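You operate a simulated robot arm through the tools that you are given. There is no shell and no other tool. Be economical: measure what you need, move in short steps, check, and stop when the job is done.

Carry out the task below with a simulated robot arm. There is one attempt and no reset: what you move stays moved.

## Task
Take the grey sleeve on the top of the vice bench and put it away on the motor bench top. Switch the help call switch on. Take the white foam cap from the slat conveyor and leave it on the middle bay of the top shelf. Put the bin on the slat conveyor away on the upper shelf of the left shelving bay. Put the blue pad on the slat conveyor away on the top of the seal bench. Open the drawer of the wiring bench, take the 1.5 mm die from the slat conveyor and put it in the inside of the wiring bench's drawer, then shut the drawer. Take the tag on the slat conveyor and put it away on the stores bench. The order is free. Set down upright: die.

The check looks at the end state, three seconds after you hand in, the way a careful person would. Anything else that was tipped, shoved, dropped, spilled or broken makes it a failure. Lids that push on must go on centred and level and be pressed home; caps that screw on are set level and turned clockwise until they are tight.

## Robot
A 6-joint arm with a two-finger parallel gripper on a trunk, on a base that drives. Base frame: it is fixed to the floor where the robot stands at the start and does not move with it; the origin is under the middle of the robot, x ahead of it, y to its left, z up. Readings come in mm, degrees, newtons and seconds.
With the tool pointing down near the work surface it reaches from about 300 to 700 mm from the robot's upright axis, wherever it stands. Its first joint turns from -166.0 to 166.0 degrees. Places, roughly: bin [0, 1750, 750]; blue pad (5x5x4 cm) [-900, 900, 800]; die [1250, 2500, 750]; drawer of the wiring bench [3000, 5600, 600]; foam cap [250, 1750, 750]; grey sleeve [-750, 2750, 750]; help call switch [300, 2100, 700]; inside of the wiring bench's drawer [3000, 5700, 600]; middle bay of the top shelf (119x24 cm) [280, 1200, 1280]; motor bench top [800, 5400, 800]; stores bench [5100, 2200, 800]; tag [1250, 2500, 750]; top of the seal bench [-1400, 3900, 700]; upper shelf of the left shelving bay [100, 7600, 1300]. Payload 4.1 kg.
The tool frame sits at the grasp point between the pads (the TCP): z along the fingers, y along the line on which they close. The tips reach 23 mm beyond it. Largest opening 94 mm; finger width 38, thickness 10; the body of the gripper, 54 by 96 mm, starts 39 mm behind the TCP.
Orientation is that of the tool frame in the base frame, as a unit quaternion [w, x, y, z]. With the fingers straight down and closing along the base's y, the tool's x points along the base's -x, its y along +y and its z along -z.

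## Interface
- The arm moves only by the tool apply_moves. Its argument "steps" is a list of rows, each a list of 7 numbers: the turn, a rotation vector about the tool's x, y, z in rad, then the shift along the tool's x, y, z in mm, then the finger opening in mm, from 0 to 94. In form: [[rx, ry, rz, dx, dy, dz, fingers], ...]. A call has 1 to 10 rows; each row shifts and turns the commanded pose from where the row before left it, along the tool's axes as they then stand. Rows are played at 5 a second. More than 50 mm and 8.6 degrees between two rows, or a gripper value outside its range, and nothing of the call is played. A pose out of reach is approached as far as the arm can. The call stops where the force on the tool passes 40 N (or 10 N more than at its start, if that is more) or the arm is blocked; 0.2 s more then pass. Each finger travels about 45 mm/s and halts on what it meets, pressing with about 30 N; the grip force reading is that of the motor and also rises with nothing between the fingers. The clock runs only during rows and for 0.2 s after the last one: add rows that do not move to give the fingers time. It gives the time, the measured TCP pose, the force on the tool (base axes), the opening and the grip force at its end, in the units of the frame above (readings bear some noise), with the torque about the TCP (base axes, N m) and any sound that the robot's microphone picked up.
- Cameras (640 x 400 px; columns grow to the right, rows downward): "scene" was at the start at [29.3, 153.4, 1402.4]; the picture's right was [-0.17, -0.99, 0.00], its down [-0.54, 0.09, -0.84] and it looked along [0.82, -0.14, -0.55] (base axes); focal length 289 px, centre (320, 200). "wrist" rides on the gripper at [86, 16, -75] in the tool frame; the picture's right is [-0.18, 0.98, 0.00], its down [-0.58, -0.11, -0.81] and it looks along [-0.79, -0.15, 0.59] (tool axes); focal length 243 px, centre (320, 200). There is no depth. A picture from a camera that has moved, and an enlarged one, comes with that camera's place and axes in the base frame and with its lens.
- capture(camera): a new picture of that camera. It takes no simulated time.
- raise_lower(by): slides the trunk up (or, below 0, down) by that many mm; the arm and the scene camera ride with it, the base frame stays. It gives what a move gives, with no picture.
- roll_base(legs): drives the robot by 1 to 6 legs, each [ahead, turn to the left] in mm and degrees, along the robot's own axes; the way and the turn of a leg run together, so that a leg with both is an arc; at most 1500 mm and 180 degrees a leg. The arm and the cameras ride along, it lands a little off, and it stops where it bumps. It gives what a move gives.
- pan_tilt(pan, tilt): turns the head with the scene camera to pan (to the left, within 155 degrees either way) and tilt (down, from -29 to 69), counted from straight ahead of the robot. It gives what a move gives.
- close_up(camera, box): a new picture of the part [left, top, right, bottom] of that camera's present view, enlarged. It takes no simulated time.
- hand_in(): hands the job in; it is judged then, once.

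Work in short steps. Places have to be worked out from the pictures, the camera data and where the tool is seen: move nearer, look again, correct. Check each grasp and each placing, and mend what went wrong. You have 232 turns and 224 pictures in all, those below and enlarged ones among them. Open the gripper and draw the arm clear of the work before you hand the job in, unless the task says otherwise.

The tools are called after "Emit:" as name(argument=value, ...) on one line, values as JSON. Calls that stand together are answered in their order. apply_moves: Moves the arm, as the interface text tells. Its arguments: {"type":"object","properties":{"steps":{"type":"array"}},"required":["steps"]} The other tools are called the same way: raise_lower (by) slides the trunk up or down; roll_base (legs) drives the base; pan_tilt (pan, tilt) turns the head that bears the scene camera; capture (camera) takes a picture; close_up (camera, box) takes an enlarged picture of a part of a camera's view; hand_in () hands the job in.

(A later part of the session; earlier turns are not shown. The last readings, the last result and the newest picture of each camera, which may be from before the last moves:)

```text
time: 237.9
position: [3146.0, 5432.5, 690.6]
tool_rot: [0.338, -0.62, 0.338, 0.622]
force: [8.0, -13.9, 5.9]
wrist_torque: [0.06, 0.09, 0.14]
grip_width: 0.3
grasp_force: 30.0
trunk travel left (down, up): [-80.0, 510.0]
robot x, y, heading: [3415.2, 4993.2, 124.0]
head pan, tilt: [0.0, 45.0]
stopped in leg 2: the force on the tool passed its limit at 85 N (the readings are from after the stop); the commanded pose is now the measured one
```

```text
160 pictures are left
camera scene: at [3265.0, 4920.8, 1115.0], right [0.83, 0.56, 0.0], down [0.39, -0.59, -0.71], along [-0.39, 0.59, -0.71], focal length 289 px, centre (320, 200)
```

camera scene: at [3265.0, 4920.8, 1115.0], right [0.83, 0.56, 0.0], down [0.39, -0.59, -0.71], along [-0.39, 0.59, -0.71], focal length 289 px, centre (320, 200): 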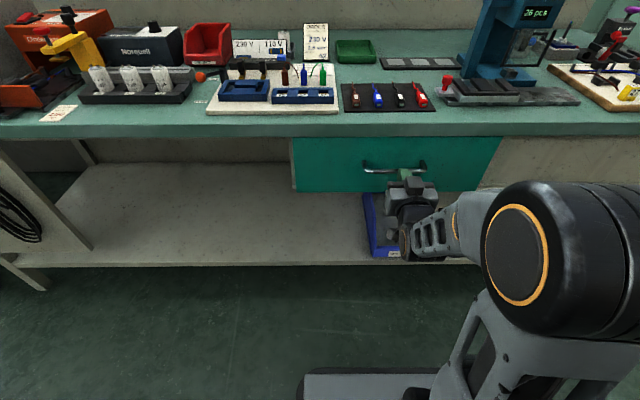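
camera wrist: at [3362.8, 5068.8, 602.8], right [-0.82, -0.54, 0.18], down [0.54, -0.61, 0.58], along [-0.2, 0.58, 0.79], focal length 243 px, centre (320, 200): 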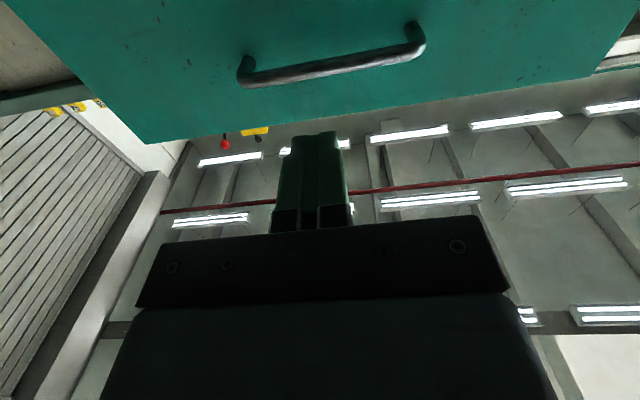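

The drawer appears shut. I back off and check.

Emit:
roll_base(legs=[[-280, 0]])

Emit:
close_up(camera="scene", box=[260, 60, 520, 190])

Emit:
raise_lower(by=400)

Emit:
apply_moves(steps=[[0, 0.1428, 0, 0, 0, 0, 94], [0, 0.1428, 0, 0, 0, 0, 94], [0, 0.1428, 0, 0, 0, 0, 94], [0, 0.1428, 0, 0, 0, 0, 94], [0, 0.1428, 0, 0, 0, 0, 94], [0, 0.1428, 0, 0, 0, 0, 94], [0, 0.1428, 0, 0, 0, 0, 94], [0, 0.1428, 0, 0, 0, 0, 94], [0, 0.1428, 0, 0, 0, 0, 94], [0, 0.1428, 0, 0, 0, 0, 94]])

Emit:
apply_moves(steps=[[0, 0.1428, 0, 0, 0, 0, 94], [0, 0, 0, 20, 0, 0, 94]])

```text
time: 239.8
position: [3301.0, 5200.0, 690.7]
tool_rot: [-0.336, 0.622, -0.338, -0.621]
force: [0.1, 0.2, -0.6]
wrist_torque: [0.0, -0.01, 0.0]
grip_width: 0.1
grasp_force: 30.1
trunk travel left (down, up): [-80.0, 510.0]
robot x, y, heading: [3568.5, 4759.2, 123.7]
head pan, tilt: [0.0, 45.0]
```

```text
2.46 times, centred on (390, 125) of scene
camera zoom: at [3421.0, 4687.9, 1115.0], right [0.83, 0.56, 0.0], down [0.39, -0.59, -0.71], along [-0.39, 0.59, -0.71], focal length 711 px, centre (148, 385)
```

zoom: 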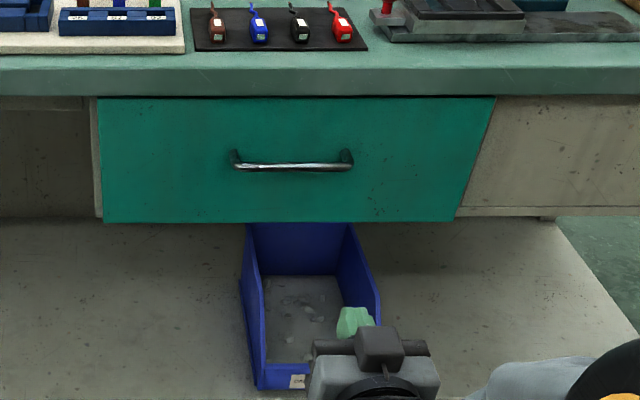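

```text
time: 243.7
position: [3301.0, 5201.4, 1092.0]
tool_rot: [-0.338, 0.621, -0.339, -0.62]
force: [0.6, -0.6, -0.7]
wrist_torque: [-0.01, 0.02, -0.02]
grip_width: 0.1
grasp_force: 29.8
trunk travel left (down, up): [-480.0, 110.0]
robot x, y, heading: [3568.9, 4760.9, 124.1]
head pan, tilt: [0.0, 45.0]
```

```text
time: 245.8
position: [3300.0, 5200.9, 1090.8]
tool_rot: [-0.033, 0.876, -0.477, -0.06]
force: [0.4, -0.1, -0.9]
wrist_torque: [0.0, 0.01, 0.01]
grip_width: 94.1
grasp_force: 0.1
out of reach, approached as far as the arm can: row 5
trunk travel left (down, up): [-480.0, 110.0]
robot x, y, heading: [3567.8, 4762.7, 123.5]
head pan, tilt: [0.0, 45.0]
```

```text
time: 246.4
position: [3312.4, 5182.7, 1089.6]
tool_rot: [0.001, 0.878, -0.478, 0.001]
force: [-0.3, -0.2, -0.7]
wrist_torque: [0.01, 0.01, -0.04]
grip_width: 94.0
grasp_force: 0.1
trunk travel left (down, up): [-480.0, 110.0]
robot x, y, heading: [3571.2, 4761.4, 123.9]
head pan, tilt: [0.0, 45.0]
```

Drawer is shut. Next, drive down the aisle to the help call switch area (D≈1.4 m).

Emit:
roll_base(legs=[[0, 88.7], [1500, 0], [1500, 0], [1000, 0]])

Emit:
pan_tilt(pan=40, tilt=28)

Emit:
capture(camera="scene")

Emit:
pan_tilt(pan=-60, tilt=20)

Emit:
capture(camera="scene")

```text
time: 269.5
position: [-172.4, 2278.6, 1090.4]
tool_rot: [0.0, 0.956, 0.292, 0.001]
force: [-0.1, 1.2, 0.5]
wrist_torque: [-0.02, 0.0, -0.02]
grip_width: 93.9
grasp_force: 0.0
trunk travel left (down, up): [-480.0, 110.0]
robot x, y, heading: [240.7, 2544.8, -145.0]
head pan, tilt: [0.0, 45.0]
```

```text
time: 270.5
position: [-172.7, 2277.6, 1089.9]
tool_rot: [0.0, 0.957, 0.291, 0.001]
force: [1.0, -0.6, 0.1]
wrist_torque: [-0.06, -0.03, 0.01]
grip_width: 93.9
grasp_force: 0.0
trunk travel left (down, up): [-480.0, 110.0]
robot x, y, heading: [247.0, 2544.2, -144.8]
head pan, tilt: [40.0, 28.0]
```

```text
158 pictures are left
camera scene: at [368.3, 2354.3, 1540.7], right [-0.97, 0.26, 0.0], down [0.12, 0.45, -0.88], along [-0.23, -0.85, -0.47], focal length 289 px, centre (320, 200)
```

scene: 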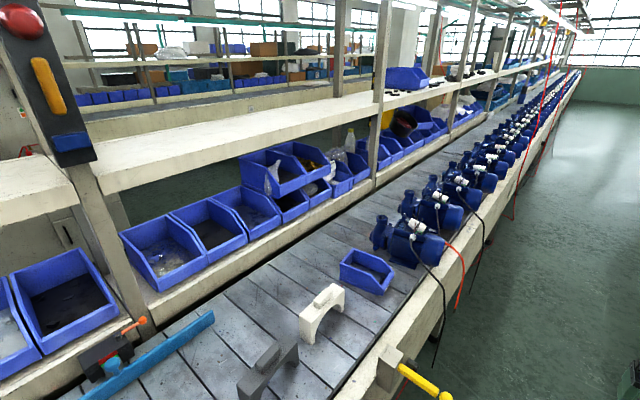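

```text
time: 272.3
position: [-172.4, 2277.4, 1090.0]
tool_rot: [0.0, 0.956, 0.292, 0.001]
force: [-0.1, -0.1, -0.5]
wrist_torque: [-0.01, 0.02, 0.0]
grip_width: 94.2
grasp_force: 0.2
trunk travel left (down, up): [-480.0, 110.0]
robot x, y, heading: [242.5, 2543.1, -144.8]
head pan, tilt: [-60.0, 20.0]
```

```text
157 pictures are left
camera scene: at [307.7, 2481.7, 1553.6], right [0.42, 0.91, 0.0], down [0.31, -0.14, -0.94], along [-0.85, 0.4, -0.34], focal length 289 px, centre (320, 200)
```

scene: 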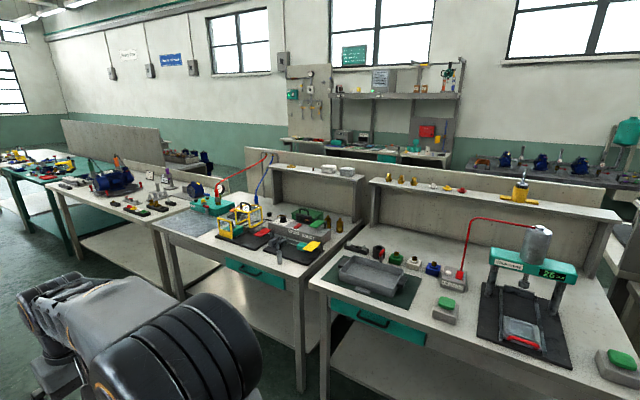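

I see the bin, the white arch-shaped foam cap and a grey one next to it. Now look down at the conveyor edge for the help call switch.

Emit:
pan_tilt(pan=55, tilt=50)

Emit:
capture(camera="scene")

```text
time: 274.2
position: [-171.0, 2278.4, 1090.0]
tool_rot: [0.0, 0.957, 0.292, 0.001]
force: [0.1, -1.0, 1.2]
wrist_torque: [-0.01, -0.02, 0.0]
grip_width: 94.3
grasp_force: 0.0
trunk travel left (down, up): [-480.0, 110.0]
robot x, y, heading: [246.8, 2546.2, -145.1]
head pan, tilt: [55.0, 50.0]
```

```text
156 pictures are left
camera scene: at [392.0, 2365.4, 1508.1], right [-1.0, 0.0, 0.0], down [0.0, 0.77, -0.64], along [0.0, -0.64, -0.77], focal length 289 px, centre (320, 200)
```

scene: 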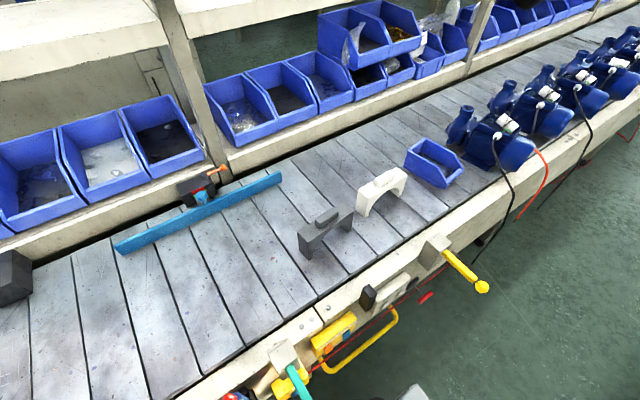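

Emit:
close_up(camera="scene", box=[250, 220, 510, 390])

```text
2.35 times, centred on (380, 305) of scene
camera zoom: at [392.0, 2365.4, 1508.1], right [-1.0, 0.0, 0.0], down [0.0, 0.77, -0.64], along [0.0, -0.64, -0.77], focal length 679 px, centre (179, -47)
```

zoom: 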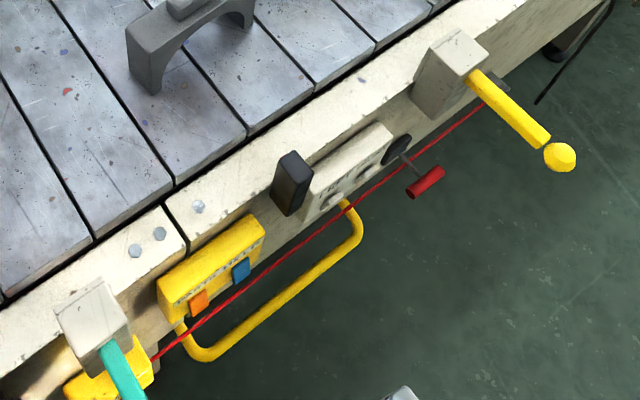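

I need to read the labels: I'll move a bit away from the conveyor, face it, and view from lower down.

Emit:
roll_base(legs=[[0, -35], [280, 0], [0, 124]])

Emit:
raise_lower(by=-350)

Emit:
pan_tilt(pan=0, tilt=35)

Emit:
capture(camera="scene")

```text
time: 283.0
position: [226.9, 2121.1, 1090.8]
tool_rot: [-0.001, 0.478, 0.878, 0.0]
force: [0.7, -0.1, 0.4]
wrist_torque: [-0.01, 0.0, -0.01]
grip_width: 94.3
grasp_force: 0.0
trunk travel left (down, up): [-480.0, 110.0]
robot x, y, heading: [-35.2, 2545.9, -56.1]
head pan, tilt: [55.0, 50.0]
```

```text
time: 285.7
position: [228.9, 2118.3, 795.2]
tool_rot: [0.012, 0.479, 0.878, -0.006]
force: [-2.7, 3.7, 11.5]
wrist_torque: [-0.41, -0.51, 0.08]
grip_width: 93.8
grasp_force: 0.0
trunk travel left (down, up): [-175.0, 415.0]
robot x, y, heading: [-26.1, 2545.6, -56.3]
head pan, tilt: [55.0, 50.0]
stopped: the force on the tool passed its limit at 56 N (the readings are from after the stop); the commanded pose is now the measured one
```

```text
time: 286.9
position: [227.2, 2118.1, 794.5]
tool_rot: [0.013, 0.479, 0.878, -0.007]
force: [1.7, -0.4, 24.5]
wrist_torque: [-0.51, -0.67, -0.01]
grip_width: 94.1
grasp_force: 0.0
trunk travel left (down, up): [-175.0, 415.0]
robot x, y, heading: [-29.4, 2542.3, -56.2]
head pan, tilt: [0.0, 35.0]
```

```text
154 pictures are left
camera scene: at [124.7, 2615.8, 1225.4], right [-0.83, -0.56, 0.0], down [-0.32, 0.48, -0.82], along [0.46, -0.68, -0.57], focal length 289 px, centre (320, 200)
```

scene: 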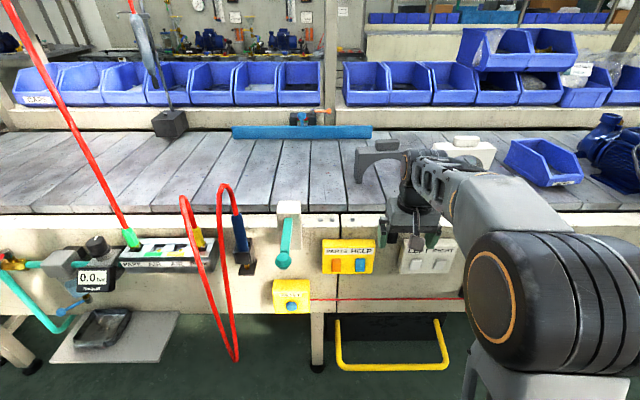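

My lowering touched the conveyor rail with the fingertips; I raise at once and check what was under it.

Emit:
raise_lower(by=120)

Emit:
apply_moves(steps=[[0, 0, 0, 30, -45, 0, 94], [0, 0, 0, 0, -45, 0, 94], [0, 0, 0, 0, -45, 0, 94]])

Emit:
capture(camera="scene")

Emit:
close_up(camera="scene", box=[240, 100, 500, 260])

```text
time: 288.4
position: [227.1, 2118.3, 913.0]
tool_rot: [0.011, 0.478, 0.878, -0.006]
force: [0.8, -0.4, -1.1]
wrist_torque: [-0.02, -0.02, 0.0]
grip_width: 94.1
grasp_force: 0.1
trunk travel left (down, up): [-295.0, 295.0]
robot x, y, heading: [-26.9, 2543.6, -56.2]
head pan, tilt: [0.0, 35.0]
```

```text
refused: row 1 steps farther than a row can; nothing moved
```

```text
153 pictures are left
camera scene: at [125.4, 2614.5, 1345.2], right [-0.83, -0.56, 0.0], down [-0.32, 0.48, -0.82], along [0.46, -0.68, -0.57], focal length 289 px, centre (320, 200)
```

scene: 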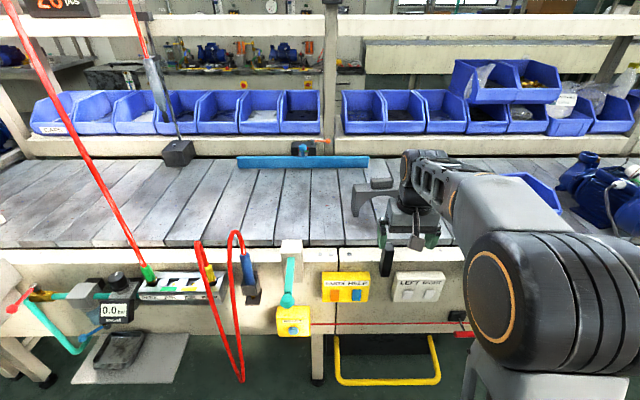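

```text
2.46 times, centred on (370, 180) of scene
camera zoom: at [125.4, 2614.5, 1345.2], right [-0.83, -0.56, 0.0], down [-0.32, 0.48, -0.82], along [0.46, -0.68, -0.57], focal length 711 px, centre (197, 249)
```

zoom: 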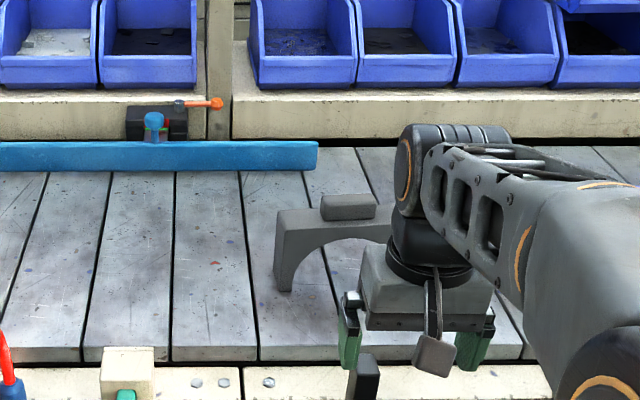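

Emit:
close_up(camera="scene", box=[260, 240, 460, 350])

```text
3.20 times, centred on (360, 295) of scene
camera zoom: at [125.4, 2614.5, 1345.2], right [-0.83, -0.56, 0.0], down [-0.32, 0.48, -0.82], along [0.46, -0.68, -0.57], focal length 924 px, centre (192, -104)
```

zoom: 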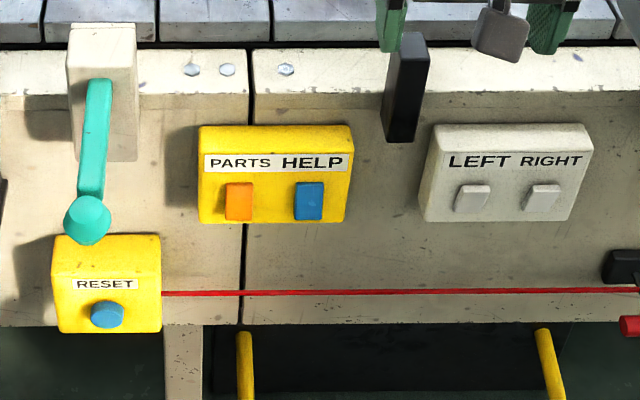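

Emit:
close_up(camera="scene", box=[318, 266, 374, 304])

Emit:
close_up(camera="scene", box=[386, 266, 448, 308])

```text
10.53 times, centred on (346, 285) of scene
camera zoom: at [125.4, 2614.5, 1345.2], right [-0.83, -0.56, 0.0], down [-0.32, 0.48, -0.82], along [0.46, -0.68, -0.57], focal length 3039 px, centre (46, -695)
```

zoom: 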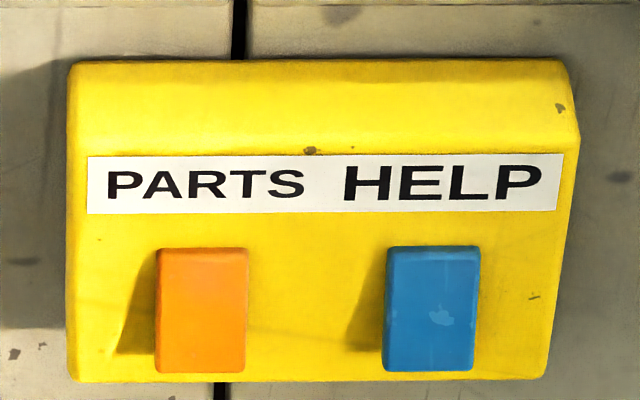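

```text
9.52 times, centred on (417, 287) of scene
camera zoom: at [125.4, 2614.5, 1345.2], right [-0.83, -0.56, 0.0], down [-0.32, 0.48, -0.82], along [0.46, -0.68, -0.57], focal length 2750 px, centre (-604, -629)
```

zoom: 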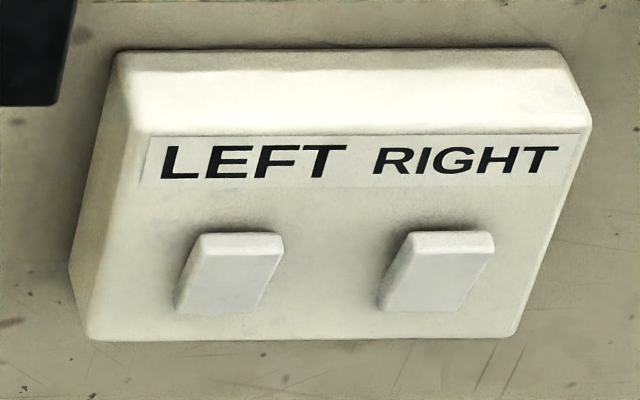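

The help call is the blue rocker under "HELP"; its lower end sticks out, so I press its lower half. It's near (318, 2148, 680). I retreat, shift left, and point the closed fingers forward.

Emit:
roll_base(legs=[[-110, 0]])

Emit:
apply_moves(steps=[[0, 0, 0, 0, 45, 0, 40], [0, 0, 0, 0, 45, 0, 0], [0, -0.1428, 0, 0, 0, 0, 0], [0, -0.1428, 0, 0, 0, 0, 0], [0, -0.1428, 0, 0, 0, 0, 0], [0, -0.1428, 0, 0, 0, 0, 0], [0, -0.1428, 0, 0, 0, 0, 0]])

Emit:
apply_moves(steps=[[0, -0.1428, 0, 0, 0, 0, 0], [0, -0.1428, 0, 0, 0, 0, 0], [0, -0.1428, 0, 0, 0, 0, 0], [0, -0.1428, 0, 0, 0, 0, 0], [0, -0.1428, 0, 0, 0, 0, 0], [0, -0.1428, 0, 0, 0, 0, 0]])

Emit:
capture(camera="scene")

```text
time: 289.6
position: [167.4, 2209.2, 914.7]
tool_rot: [0.01, 0.478, 0.878, -0.006]
force: [0.9, 0.7, -0.4]
wrist_torque: [0.01, 0.02, 0.01]
grip_width: 93.9
grasp_force: 0.0
trunk travel left (down, up): [-295.0, 295.0]
robot x, y, heading: [-91.5, 2635.1, -56.1]
head pan, tilt: [0.0, 35.0]
```

```text
time: 291.2
position: [242.0, 2257.4, 913.6]
tool_rot: [0.317, 0.447, 0.819, -0.172]
force: [-0.1, 0.4, 0.3]
wrist_torque: [0.02, -0.01, -0.02]
grip_width: 0.0
grasp_force: 29.9
trunk travel left (down, up): [-295.0, 295.0]
robot x, y, heading: [-88.5, 2634.4, -56.2]
head pan, tilt: [0.0, 35.0]
```

```text
time: 292.6
position: [243.7, 2259.2, 913.3]
tool_rot: [0.629, 0.334, 0.613, -0.341]
force: [0.2, -0.2, 0.9]
wrist_torque: [0.02, 0.02, -0.04]
grip_width: 0.1
grasp_force: 29.9
trunk travel left (down, up): [-295.0, 295.0]
robot x, y, heading: [-92.9, 2636.5, -56.0]
head pan, tilt: [0.0, 35.0]
```

```text
148 pictures are left
camera scene: at [64.3, 2705.7, 1345.2], right [-0.83, -0.56, 0.0], down [-0.32, 0.48, -0.82], along [0.46, -0.68, -0.57], focal length 289 px, centre (320, 200)
```

scene: 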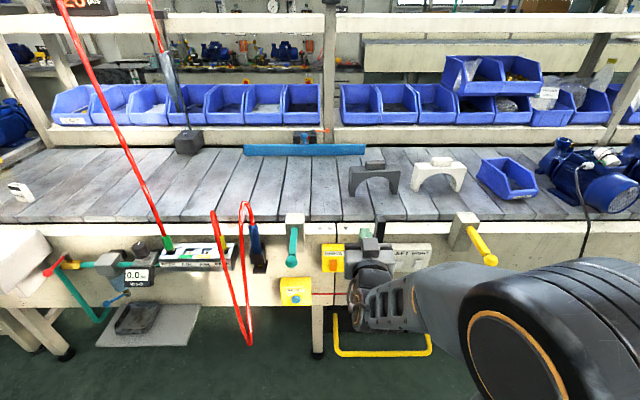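

Emit:
raise_lower(by=-240)

Emit:
capture(camera="wrist")

Emit:
capture(camera="scene")

```text
time: 295.1
position: [243.7, 2257.7, 673.4]
tool_rot: [0.628, 0.335, 0.614, -0.342]
force: [0.2, -0.2, -0.1]
wrist_torque: [0.0, -0.01, 0.03]
grip_width: 0.0
grasp_force: 30.3
trunk travel left (down, up): [-55.0, 535.0]
robot x, y, heading: [-91.0, 2633.0, -56.4]
head pan, tilt: [0.0, 35.0]
```

```text
147 pictures are left
camera wrist: at [218.2, 2327.4, 586.7], right [0.82, 0.54, 0.18], down [-0.54, 0.63, 0.56], along [0.18, -0.56, 0.81], focal length 243 px, centre (320, 200)
```

wrist: 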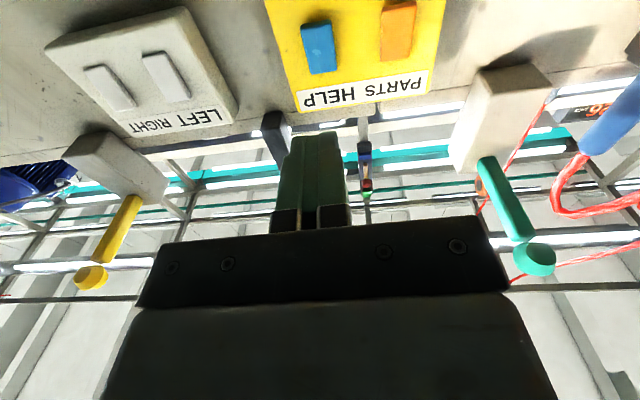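

```text
146 pictures are left
camera scene: at [64.4, 2705.6, 1105.2], right [-0.83, -0.56, 0.0], down [-0.32, 0.48, -0.82], along [0.46, -0.68, -0.57], focal length 289 px, centre (320, 200)
```

scene: 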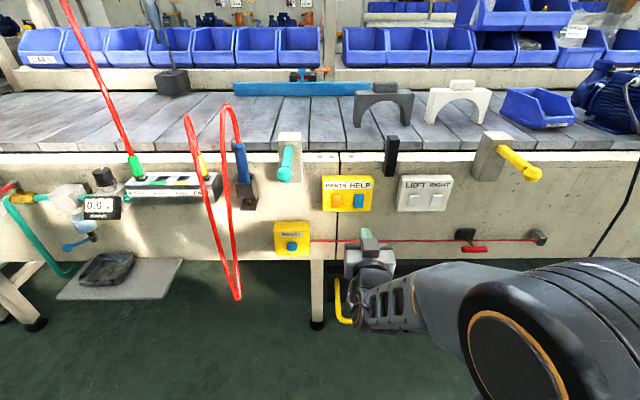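

Wrist and scene agree: paddle centre ≈ (321, 2141, 676), directly ahead 140 mm. I drop 11 mm to hit its lower half and drive 88 mm forward.

Emit:
apply_moves(steps=[[0, 0, 0, 11, 0, 0, 0]])

Emit:
roll_base(legs=[[88, 0]])

Emit:
capture(camera="wrist")

Emit:
close_up(camera="scene", box=[280, 160, 440, 260])

```text
time: 295.5
position: [243.1, 2256.5, 662.0]
tool_rot: [0.628, 0.335, 0.613, -0.343]
force: [-0.9, -0.2, 0.2]
wrist_torque: [0.04, -0.02, 0.0]
grip_width: 0.1
grasp_force: 29.8
trunk travel left (down, up): [-55.0, 535.0]
robot x, y, heading: [-91.4, 2637.6, -56.3]
head pan, tilt: [0.0, 35.0]
```

```text
time: 296.6
position: [291.1, 2185.6, 662.3]
tool_rot: [0.628, 0.335, 0.613, -0.343]
force: [0.5, 0.6, 0.2]
wrist_torque: [0.05, -0.03, 0.01]
grip_width: 0.0
grasp_force: 29.9
trunk travel left (down, up): [-55.0, 535.0]
robot x, y, heading: [-43.9, 2561.4, -56.0]
head pan, tilt: [0.0, 35.0]
```

```text
145 pictures are left
camera wrist: at [266.8, 2254.1, 575.6], right [0.82, 0.54, 0.18], down [-0.54, 0.63, 0.56], along [0.18, -0.56, 0.81], focal length 243 px, centre (320, 200)
```

wrist: 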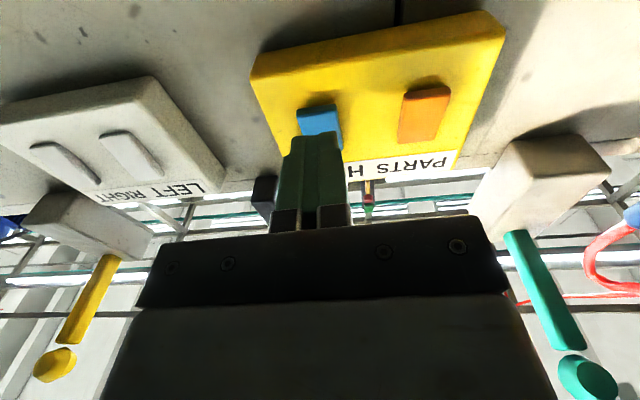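

```text
4.00 times, centred on (360, 210) of scene
camera zoom: at [113.1, 2632.9, 1105.2], right [-0.83, -0.56, 0.0], down [-0.32, 0.48, -0.82], along [0.46, -0.68, -0.57], focal length 1155 px, centre (160, 160)
```

zoom: 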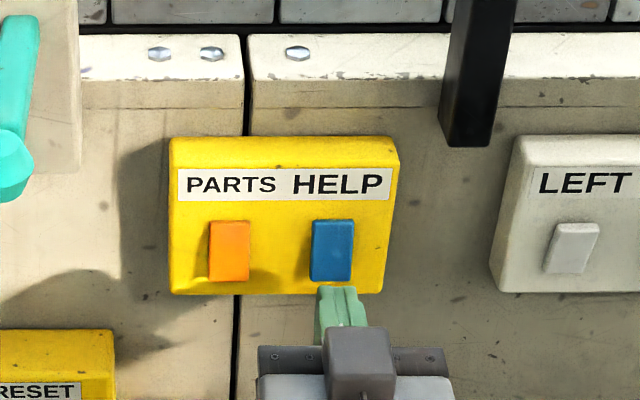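

Aligned laterally. I raise 4 mm and press forward in small steps until it clicks.

Emit:
apply_moves(steps=[[0, 0, 0, -4, 0, 4, 0], [0, 0, 0, 0, 0, 5, 0], [0, 0, 0, 0, 0, 4, 0], [0, 0, 0, 0, 0, 4, 0], [0, 0, 0, 0, 0, 3, 0], [0, 0, 0, 0, 0, 3, 0]])

Emit:
capture(camera="wrist")

```text
time: 298.0
position: [303.1, 2165.4, 666.9]
tool_rot: [0.628, 0.335, 0.613, -0.343]
force: [0.1, 0.6, 0.3]
wrist_torque: [0.03, 0.0, 0.0]
grip_width: 0.0
grasp_force: 29.3
trunk travel left (down, up): [-55.0, 535.0]
robot x, y, heading: [-42.8, 2561.9, -55.9]
head pan, tilt: [0.0, 35.0]
```

```text
143 pictures are left
camera wrist: at [279.0, 2234.8, 579.9], right [0.82, 0.54, 0.18], down [-0.54, 0.63, 0.56], along [0.18, -0.56, 0.81], focal length 243 px, centre (320, 200)
```

wrist: 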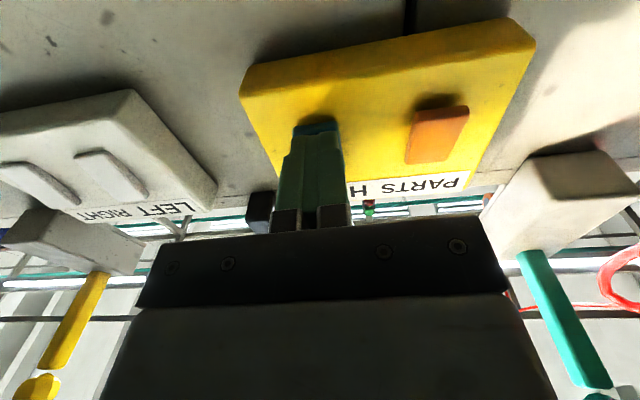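

Emit:
apply_moves(steps=[[0, 0, 0, 0, 0, 3, 0], [0, 0, 0, 0, 0, 3, 0], [0, 0, 0, 0, 0, 3, 0], [0, 0, 0, 0, 0, 3, 0], [0, 0, 0, 0, 0, 3, 0]])

Emit:
close_up(camera="scene", box=[280, 160, 440, 260])

```text
time: 298.7
position: [305.0, 2163.3, 667.0]
tool_rot: [0.628, 0.335, 0.614, -0.342]
force: [-12.0, 14.9, 6.9]
wrist_torque: [-0.21, -0.23, 0.11]
grip_width: 0.1
grasp_force: 30.3
trunk travel left (down, up): [-55.0, 535.0]
robot x, y, heading: [-43.8, 2563.5, -56.3]
head pan, tilt: [0.0, 35.0]
stopped in row 3: the force on the tool passed its limit at 46 N (the readings are from after the stop); the commanded pose is now the measured one
```

```text
4.00 times, centred on (360, 210) of scene
camera zoom: at [111.5, 2634.9, 1105.4], right [-0.83, -0.56, 0.0], down [-0.32, 0.48, -0.82], along [0.46, -0.68, -0.57], focal length 1155 px, centre (160, 160)
```

zoom: 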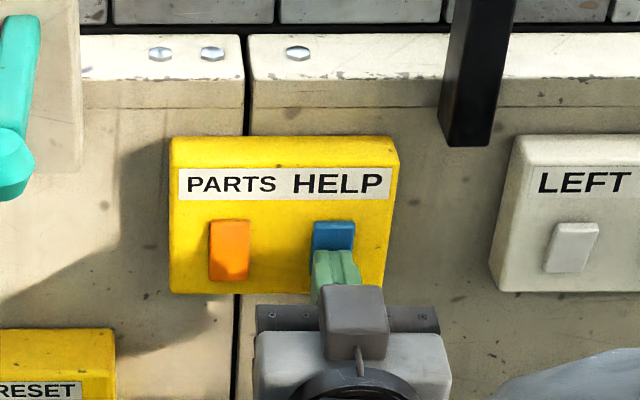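

46 N without a sound. I back off and compare the two rockers closely.

Emit:
apply_moves(steps=[[0, 0, 0, 0, 0, -20, 0], [0, 0, 0, 40, 0, -20, 0]])

Emit:
close_up(camera="scene", box=[312, 184, 392, 234])

Emit:
close_up(camera="wrist", box=[200, 0, 520, 200])

```text
time: 299.3
position: [288.3, 2197.3, 627.5]
tool_rot: [0.624, 0.335, 0.616, -0.346]
force: [1.1, -0.5, 0.5]
wrist_torque: [0.01, -0.03, 0.01]
grip_width: 0.0
grasp_force: 29.7
out of reach, approached as far as the arm can: row 2
trunk travel left (down, up): [-55.0, 535.0]
robot x, y, heading: [-45.7, 2561.4, -56.3]
head pan, tilt: [0.0, 35.0]
heard: click
```

```text
8.00 times, centred on (352, 209) of scene
camera zoom: at [112.7, 2633.3, 1105.2], right [-0.83, -0.56, 0.0], down [-0.32, 0.48, -0.82], along [0.46, -0.68, -0.57], focal length 2310 px, centre (64, 128)
```

zoom: 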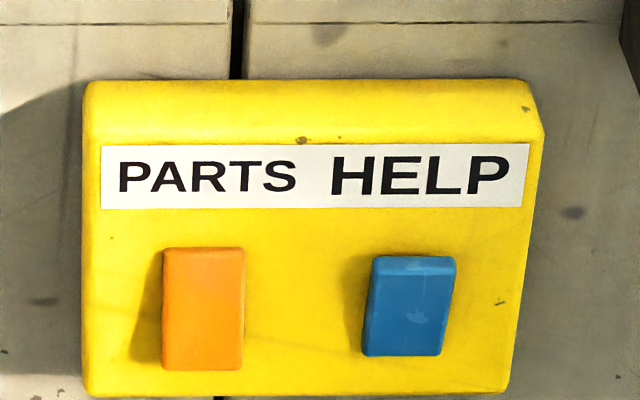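

```text
2.00 times, centred on (360, 100) of wrist
camera zoom: at [262.4, 2266.0, 541.6], right [0.83, 0.53, 0.18], down [-0.53, 0.63, 0.57], along [0.19, -0.56, 0.8], focal length 485 px, centre (240, 400)
```

zoom: 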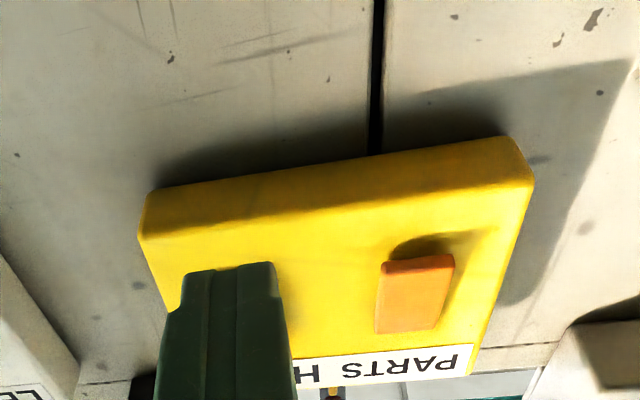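

Click heard and the blue rocker has flipped relative to the orange one: help call is on. I back away, raise, restore the tool and look toward the far end for a way to the back row.

Emit:
roll_base(legs=[[-130, 0]])

Emit:
raise_lower(by=440)

Emit:
apply_moves(steps=[[0, 0.1428, 0, 0, 0, 0, 94], [0, 0.1428, 0, 0, 0, 0, 94], [0, 0.1428, 0, 0, 0, 0, 94], [0, 0.1428, 0, 0, 0, 0, 94], [0, 0.1428, 0, 0, 0, 0, 94], [0, 0.1428, 0, 0, 0, 0, 94], [0, 0.1428, 0, 0, 0, 0, 94], [0, 0.1428, 0, 0, 0, 0, 94], [0, 0.1428, 0, 0, 0, 0, 94], [0, 0.1428, 0, 0, 0, 0, 94]])

Emit:
apply_moves(steps=[[0, 0.1428, 0, 0, 0, 0, 94]])

Emit:
pan_tilt(pan=-110, tilt=20)

Emit:
capture(camera="scene")

Emit:
pan_tilt(pan=-150, tilt=20)

Emit:
capture(camera="scene")

```text
time: 300.5
position: [216.4, 2302.7, 628.1]
tool_rot: [0.624, 0.335, 0.616, -0.345]
force: [-0.3, 0.2, -0.2]
wrist_torque: [0.01, 0.01, 0.02]
grip_width: 0.1
grasp_force: 29.7
trunk travel left (down, up): [-55.0, 535.0]
robot x, y, heading: [-116.0, 2674.8, -56.0]
head pan, tilt: [0.0, 35.0]
```

```text
refused: 440 is not a number from -400 to 400
```

```text
time: 302.7
position: [215.4, 2303.9, 628.6]
tool_rot: [0.068, 0.48, 0.874, -0.041]
force: [-0.4, 0.2, 0.2]
wrist_torque: [0.0, 0.0, -0.02]
grip_width: 94.1
grasp_force: 0.0
trunk travel left (down, up): [-55.0, 535.0]
robot x, y, heading: [-115.1, 2668.1, -56.4]
head pan, tilt: [0.0, 35.0]
```

```text
time: 303.1
position: [216.0, 2303.5, 627.5]
tool_rot: [0.005, 0.481, 0.877, -0.006]
force: [-0.5, -0.3, 0.1]
wrist_torque: [0.0, 0.01, 0.03]
grip_width: 93.9
grasp_force: 0.1
trunk travel left (down, up): [-55.0, 535.0]
robot x, y, heading: [-116.7, 2668.1, -56.4]
head pan, tilt: [0.0, 35.0]
```

```text
time: 305.0
position: [216.0, 2304.4, 627.9]
tool_rot: [0.007, 0.481, 0.877, -0.007]
force: [0.0, -1.0, 0.4]
wrist_torque: [-0.01, -0.01, 0.02]
grip_width: 93.7
grasp_force: 0.1
trunk travel left (down, up): [-55.0, 535.0]
robot x, y, heading: [-117.7, 2666.4, -56.3]
head pan, tilt: [-110.0, 20.0]
```

```text
139 pictures are left
camera scene: at [-98.5, 2791.8, 1129.1], right [-0.24, 0.97, 0.0], down [0.33, 0.08, -0.94], along [-0.91, -0.22, -0.34], focal length 289 px, centre (320, 200)
```

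scene: 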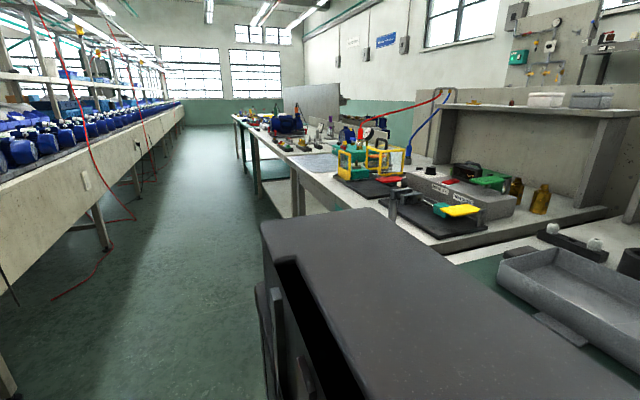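

```text
time: 306.1
position: [216.0, 2303.6, 628.5]
tool_rot: [0.007, 0.481, 0.877, -0.008]
force: [-0.3, 0.0, -0.2]
wrist_torque: [-0.03, 0.0, 0.03]
grip_width: 93.9
grasp_force: 0.0
trunk travel left (down, up): [-55.0, 535.0]
robot x, y, heading: [-114.6, 2670.8, -56.1]
head pan, tilt: [-150.0, 20.0]
```

```text
138 pictures are left
camera scene: at [-91.7, 2855.1, 1129.1], right [0.44, 0.9, 0.0], down [0.31, -0.15, -0.94], along [-0.84, 0.41, -0.34], focal length 289 px, centre (320, 200)
```

scene: 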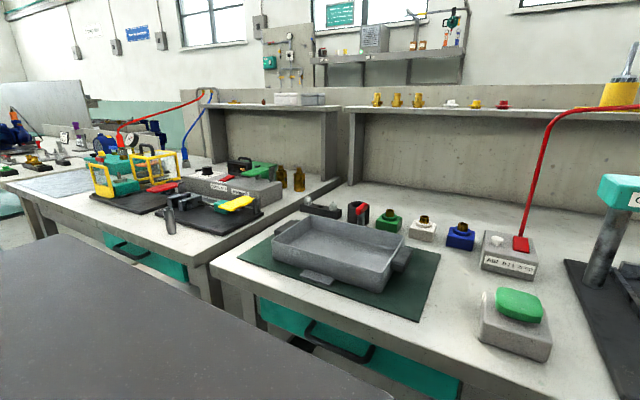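

Emit:
raise_lower(by=400)

Emit:
pan_tilt(pan=-130, tilt=25)

Emit:
capture(camera="scene")

Emit:
pan_tilt(pan=150, tilt=20)

Emit:
capture(camera="scene")

```text
time: 309.9
position: [215.9, 2303.6, 1028.5]
tool_rot: [0.005, 0.482, 0.876, -0.007]
force: [-1.0, 0.5, -0.1]
wrist_torque: [0.0, -0.02, -0.01]
grip_width: 94.2
grasp_force: 0.1
trunk travel left (down, up): [-455.0, 135.0]
robot x, y, heading: [-115.6, 2667.0, -56.4]
head pan, tilt: [-150.0, 20.0]
```

```text
time: 310.8
position: [216.1, 2304.2, 1029.2]
tool_rot: [0.007, 0.481, 0.877, -0.007]
force: [0.1, 0.1, -0.5]
wrist_torque: [0.0, 0.02, -0.02]
grip_width: 94.2
grasp_force: 0.0
trunk travel left (down, up): [-455.0, 135.0]
robot x, y, heading: [-111.3, 2671.2, -56.3]
head pan, tilt: [-130.0, 25.0]
```

```text
137 pictures are left
camera scene: at [-99.7, 2824.1, 1521.0], right [0.11, 0.99, 0.0], down [0.42, -0.05, -0.91], along [-0.9, 0.1, -0.42], focal length 289 px, centre (320, 200)
```

scene: 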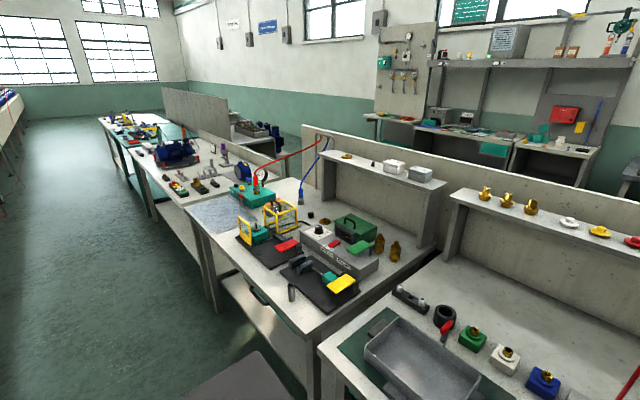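

```text
time: 314.6
position: [215.8, 2303.4, 1028.6]
tool_rot: [0.005, 0.48, 0.877, -0.007]
force: [-0.5, 0.7, -1.2]
wrist_torque: [-0.01, -0.02, -0.03]
grip_width: 94.3
grasp_force: 0.0
trunk travel left (down, up): [-455.0, 135.0]
robot x, y, heading: [-116.1, 2669.8, -56.2]
head pan, tilt: [150.0, 20.0]
```

```text
136 pictures are left
camera scene: at [-14.1, 2906.9, 1529.1], right [1.0, 0.07, 0.0], down [0.02, -0.34, -0.94], along [-0.06, 0.94, -0.34], focal length 289 px, centre (320, 200)
```

scene: 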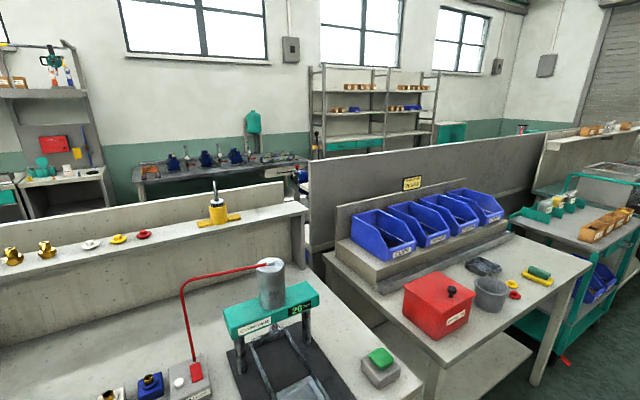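

The destinations at the back are reached round the right end (D≈7 m). First trip: the bin. I move opposite it on the conveyor (D≈0.95 m).

Emit:
raise_lower(by=120)

Emit:
roll_base(legs=[[0, -60], [480, 0], [0, 60]])

Emit:
pan_tilt(pan=0, tilt=45)

Emit:
capture(camera="scene")

Emit:
capture(camera="wrist")

```text
time: 316.1
position: [216.0, 2304.3, 1148.8]
tool_rot: [0.006, 0.481, 0.877, -0.007]
force: [0.5, -0.1, 0.2]
wrist_torque: [0.0, -0.06, -0.03]
grip_width: 94.0
grasp_force: 0.1
trunk travel left (down, up): [-575.0, 15.0]
robot x, y, heading: [-113.8, 2666.8, -56.3]
head pan, tilt: [150.0, 20.0]
```

```text
time: 324.2
position: [0.9, 1874.1, 1148.1]
tool_rot: [0.005, 0.483, 0.876, -0.007]
force: [0.8, 0.7, -0.1]
wrist_torque: [0.01, -0.03, -0.04]
grip_width: 93.8
grasp_force: 0.1
trunk travel left (down, up): [-575.0, 15.0]
robot x, y, heading: [-324.8, 2240.6, -56.9]
head pan, tilt: [150.0, 20.0]
```

```text
time: 326.6
position: [1.6, 1872.9, 1147.2]
tool_rot: [0.006, 0.483, 0.876, -0.007]
force: [0.0, 0.7, 0.4]
wrist_torque: [-0.04, 0.01, 0.0]
grip_width: 94.4
grasp_force: 0.0
trunk travel left (down, up): [-575.0, 15.0]
robot x, y, heading: [-326.4, 2239.3, -56.6]
head pan, tilt: [0.0, 45.0]
```

```text
135 pictures are left
camera scene: at [-174.7, 2317.0, 1610.4], right [-0.83, -0.55, 0.0], down [-0.39, 0.59, -0.71], along [0.39, -0.59, -0.71], focal length 289 px, centre (320, 200)
```

scene: 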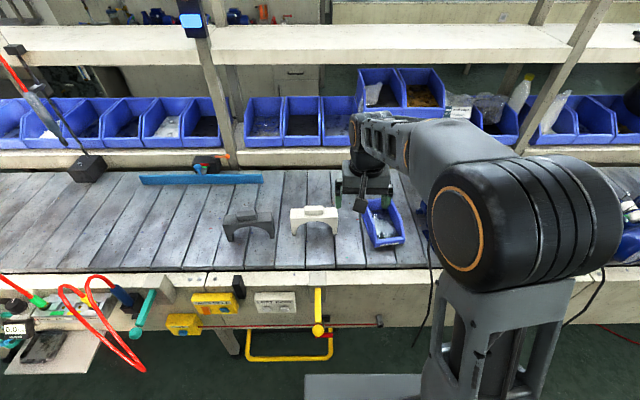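

```text
134 pictures are left
camera wrist: at [-30.5, 1956.5, 1222.4], right [0.93, 0.37, 0.0], down [0.21, -0.53, 0.82], along [0.3, -0.76, -0.58], focal length 243 px, centre (320, 200)
```

wrist: 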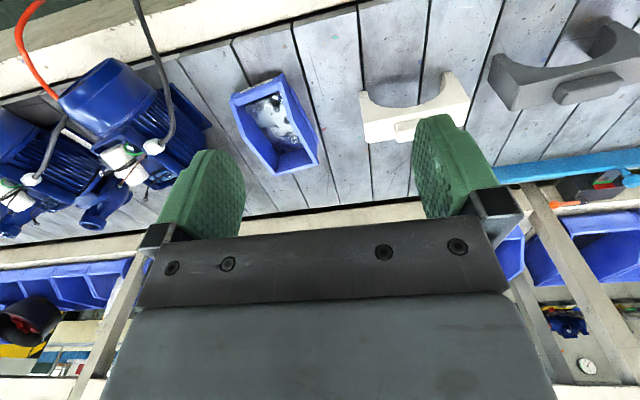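

Emit:
close_up(camera="wrist", box=[200, 50, 360, 190])

Emit:
close_up(camera="scene", box=[260, 160, 440, 270])

```text
2.86 times, centred on (280, 120) of wrist
camera zoom: at [-30.5, 1956.5, 1222.4], right [0.93, 0.37, 0.0], down [0.21, -0.53, 0.82], along [0.3, -0.76, -0.58], focal length 693 px, centre (434, 429)
```

zoom: 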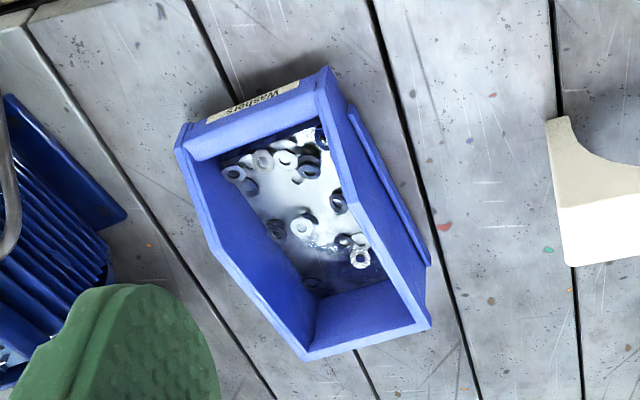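

```text
3.56 times, centred on (350, 215) of scene
camera zoom: at [-174.7, 2317.0, 1610.4], right [-0.83, -0.55, 0.0], down [-0.39, 0.59, -0.71], along [0.39, -0.59, -0.71], focal length 1027 px, centre (213, 147)
```

zoom: 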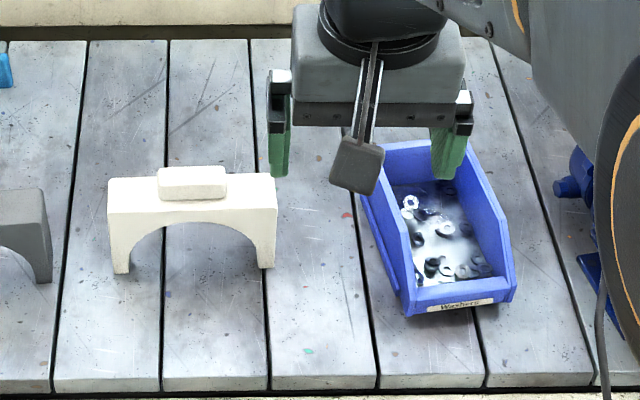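

The bin ("Washers", open, ~100 mm wide) must be kept level; I'll grip its left side wall at mid-length with the tool aligned to the bin (9° yaw).

Emit:
apply_moves(steps=[[-0.006, 0.017, -0.079, -20, 0, 0, 70], [0, 0, -0.079, -20, -20, 0, 70], [0, 0, 0, -40, -24, 0, 60], [0, 0, 0, -40, -24, 0, 50], [0, 0, 0, -40, -24, 0, 50]])

Emit:
raise_lower(by=-180)

Emit:
capture(camera="wrist")

Emit:
capture(camera="scene")

```text
time: 327.8
position: [32.9, 1688.6, 1147.2]
tool_rot: [-0.001, 0.412, 0.911, 0.0]
force: [0.5, 0.6, 0.0]
wrist_torque: [0.04, -0.02, 0.01]
grip_width: 50.2
grasp_force: 0.0
trunk travel left (down, up): [-575.0, 15.0]
robot x, y, heading: [-330.7, 2242.3, -56.4]
head pan, tilt: [0.0, 45.0]
```

```text
time: 329.8
position: [32.6, 1690.4, 968.7]
tool_rot: [0.001, 0.414, 0.91, -0.001]
force: [-0.6, -0.4, 0.3]
wrist_torque: [0.0, -0.03, 0.0]
grip_width: 50.0
grasp_force: 0.1
trunk travel left (down, up): [-395.0, 195.0]
robot x, y, heading: [-326.0, 2241.3, -56.6]
head pan, tilt: [0.0, 45.0]
```

```text
131 pictures are left
camera wrist: at [-10.6, 1765.9, 1044.7], right [0.86, 0.51, 0.0], down [0.3, -0.51, 0.81], along [0.41, -0.7, -0.59], focal length 243 px, centre (320, 200)
```

wrist: 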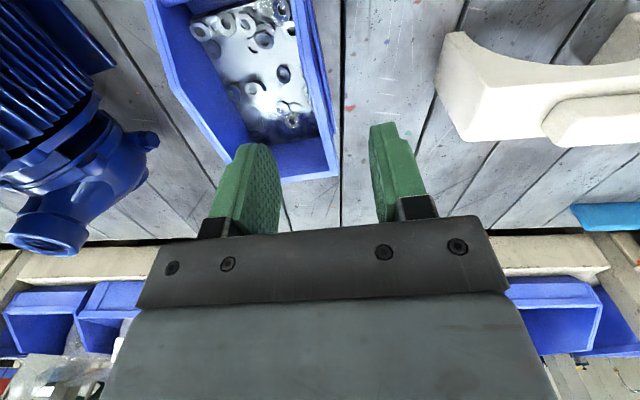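

```text
130 pictures are left
camera scene: at [-174.8, 2317.0, 1430.4], right [-0.83, -0.55, 0.0], down [-0.39, 0.59, -0.71], along [0.39, -0.59, -0.71], focal length 289 px, centre (320, 200)
```

scene: 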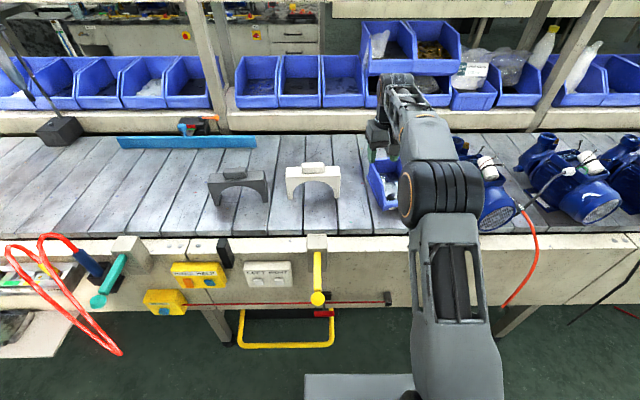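

Wall line passes about 8 mm right of the tool. I correct, lower 50 mm and look again.

Emit:
apply_moves(steps=[[0, 0, -0.03, -8, -7, 20, 50], [0, 0, 0, 0, 0, 30, 50]])

Emit:
capture(camera="wrist")

Emit:
close_up(camera="scene", box=[330, 100, 450, 220])

```text
time: 330.4
position: [34.1, 1679.1, 917.5]
tool_rot: [0.0, 0.4, 0.917, 0.0]
force: [-0.6, -0.6, 0.1]
wrist_torque: [0.0, 0.03, 0.0]
grip_width: 50.1
grasp_force: 0.1
trunk travel left (down, up): [-395.0, 195.0]
robot x, y, heading: [-326.2, 2240.5, -56.5]
head pan, tilt: [0.0, 45.0]
```

```text
129 pictures are left
camera wrist: at [-12.2, 1753.3, 994.5], right [0.84, 0.53, 0.0], down [0.32, -0.5, 0.81], along [0.43, -0.68, -0.59], focal length 243 px, centre (320, 200)
```

wrist: 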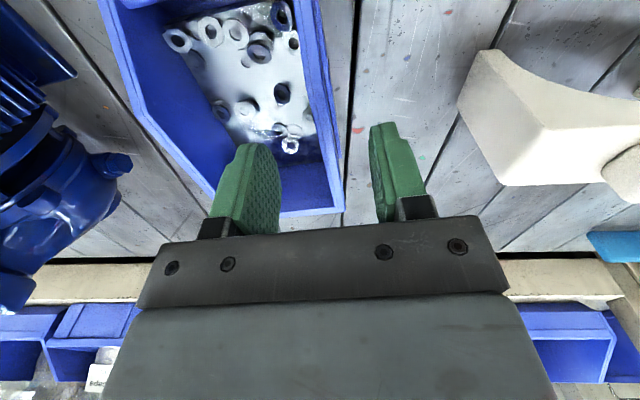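

```text
3.33 times, centred on (390, 160) of scene
camera zoom: at [-174.7, 2316.8, 1430.4], right [-0.83, -0.55, 0.0], down [-0.39, 0.59, -0.71], along [0.39, -0.59, -0.71], focal length 962 px, centre (87, 333)
```

zoom: 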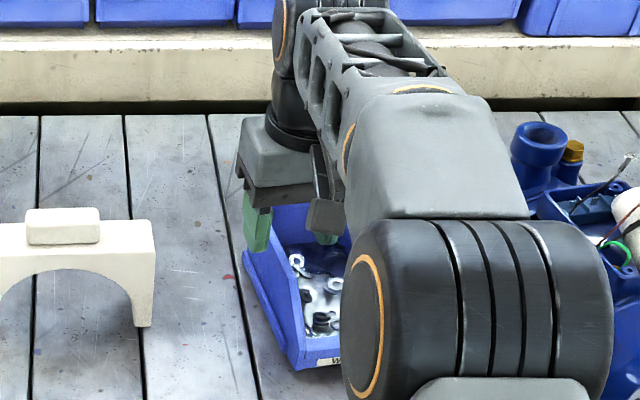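

Corner triangulates to rim z≈860. I yaw back 3°, move 6 mm left and 20 mm forward, then lower in two stages.

Emit:
apply_moves(steps=[[0, 0, 0.05, -20, 6, 0, 50], [0, 0, 0, 0, 0, 20, 50], [0, 0, 0, 0, 0, 15, 50]])

Emit:
capture(camera="wrist")

```text
time: 331.2
position: [50.2, 1668.4, 883.1]
tool_rot: [0.0, 0.422, 0.907, -0.001]
force: [0.3, -1.1, 0.4]
wrist_torque: [-0.03, 0.03, -0.01]
grip_width: 50.1
grasp_force: 0.0
trunk travel left (down, up): [-395.0, 195.0]
robot x, y, heading: [-328.0, 2240.1, -57.0]
head pan, tilt: [0.0, 45.0]
```

```text
127 pictures are left
camera wrist: at [8.7, 1745.3, 959.2], right [0.87, 0.49, 0.0], down [0.29, -0.51, 0.81], along [0.4, -0.7, -0.59], focal length 243 px, centre (320, 200)
```

wrist: 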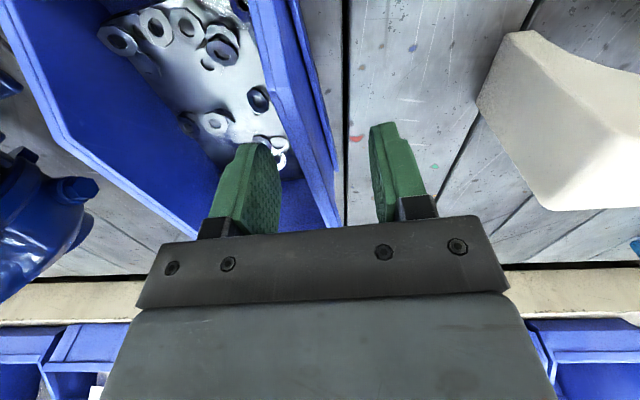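

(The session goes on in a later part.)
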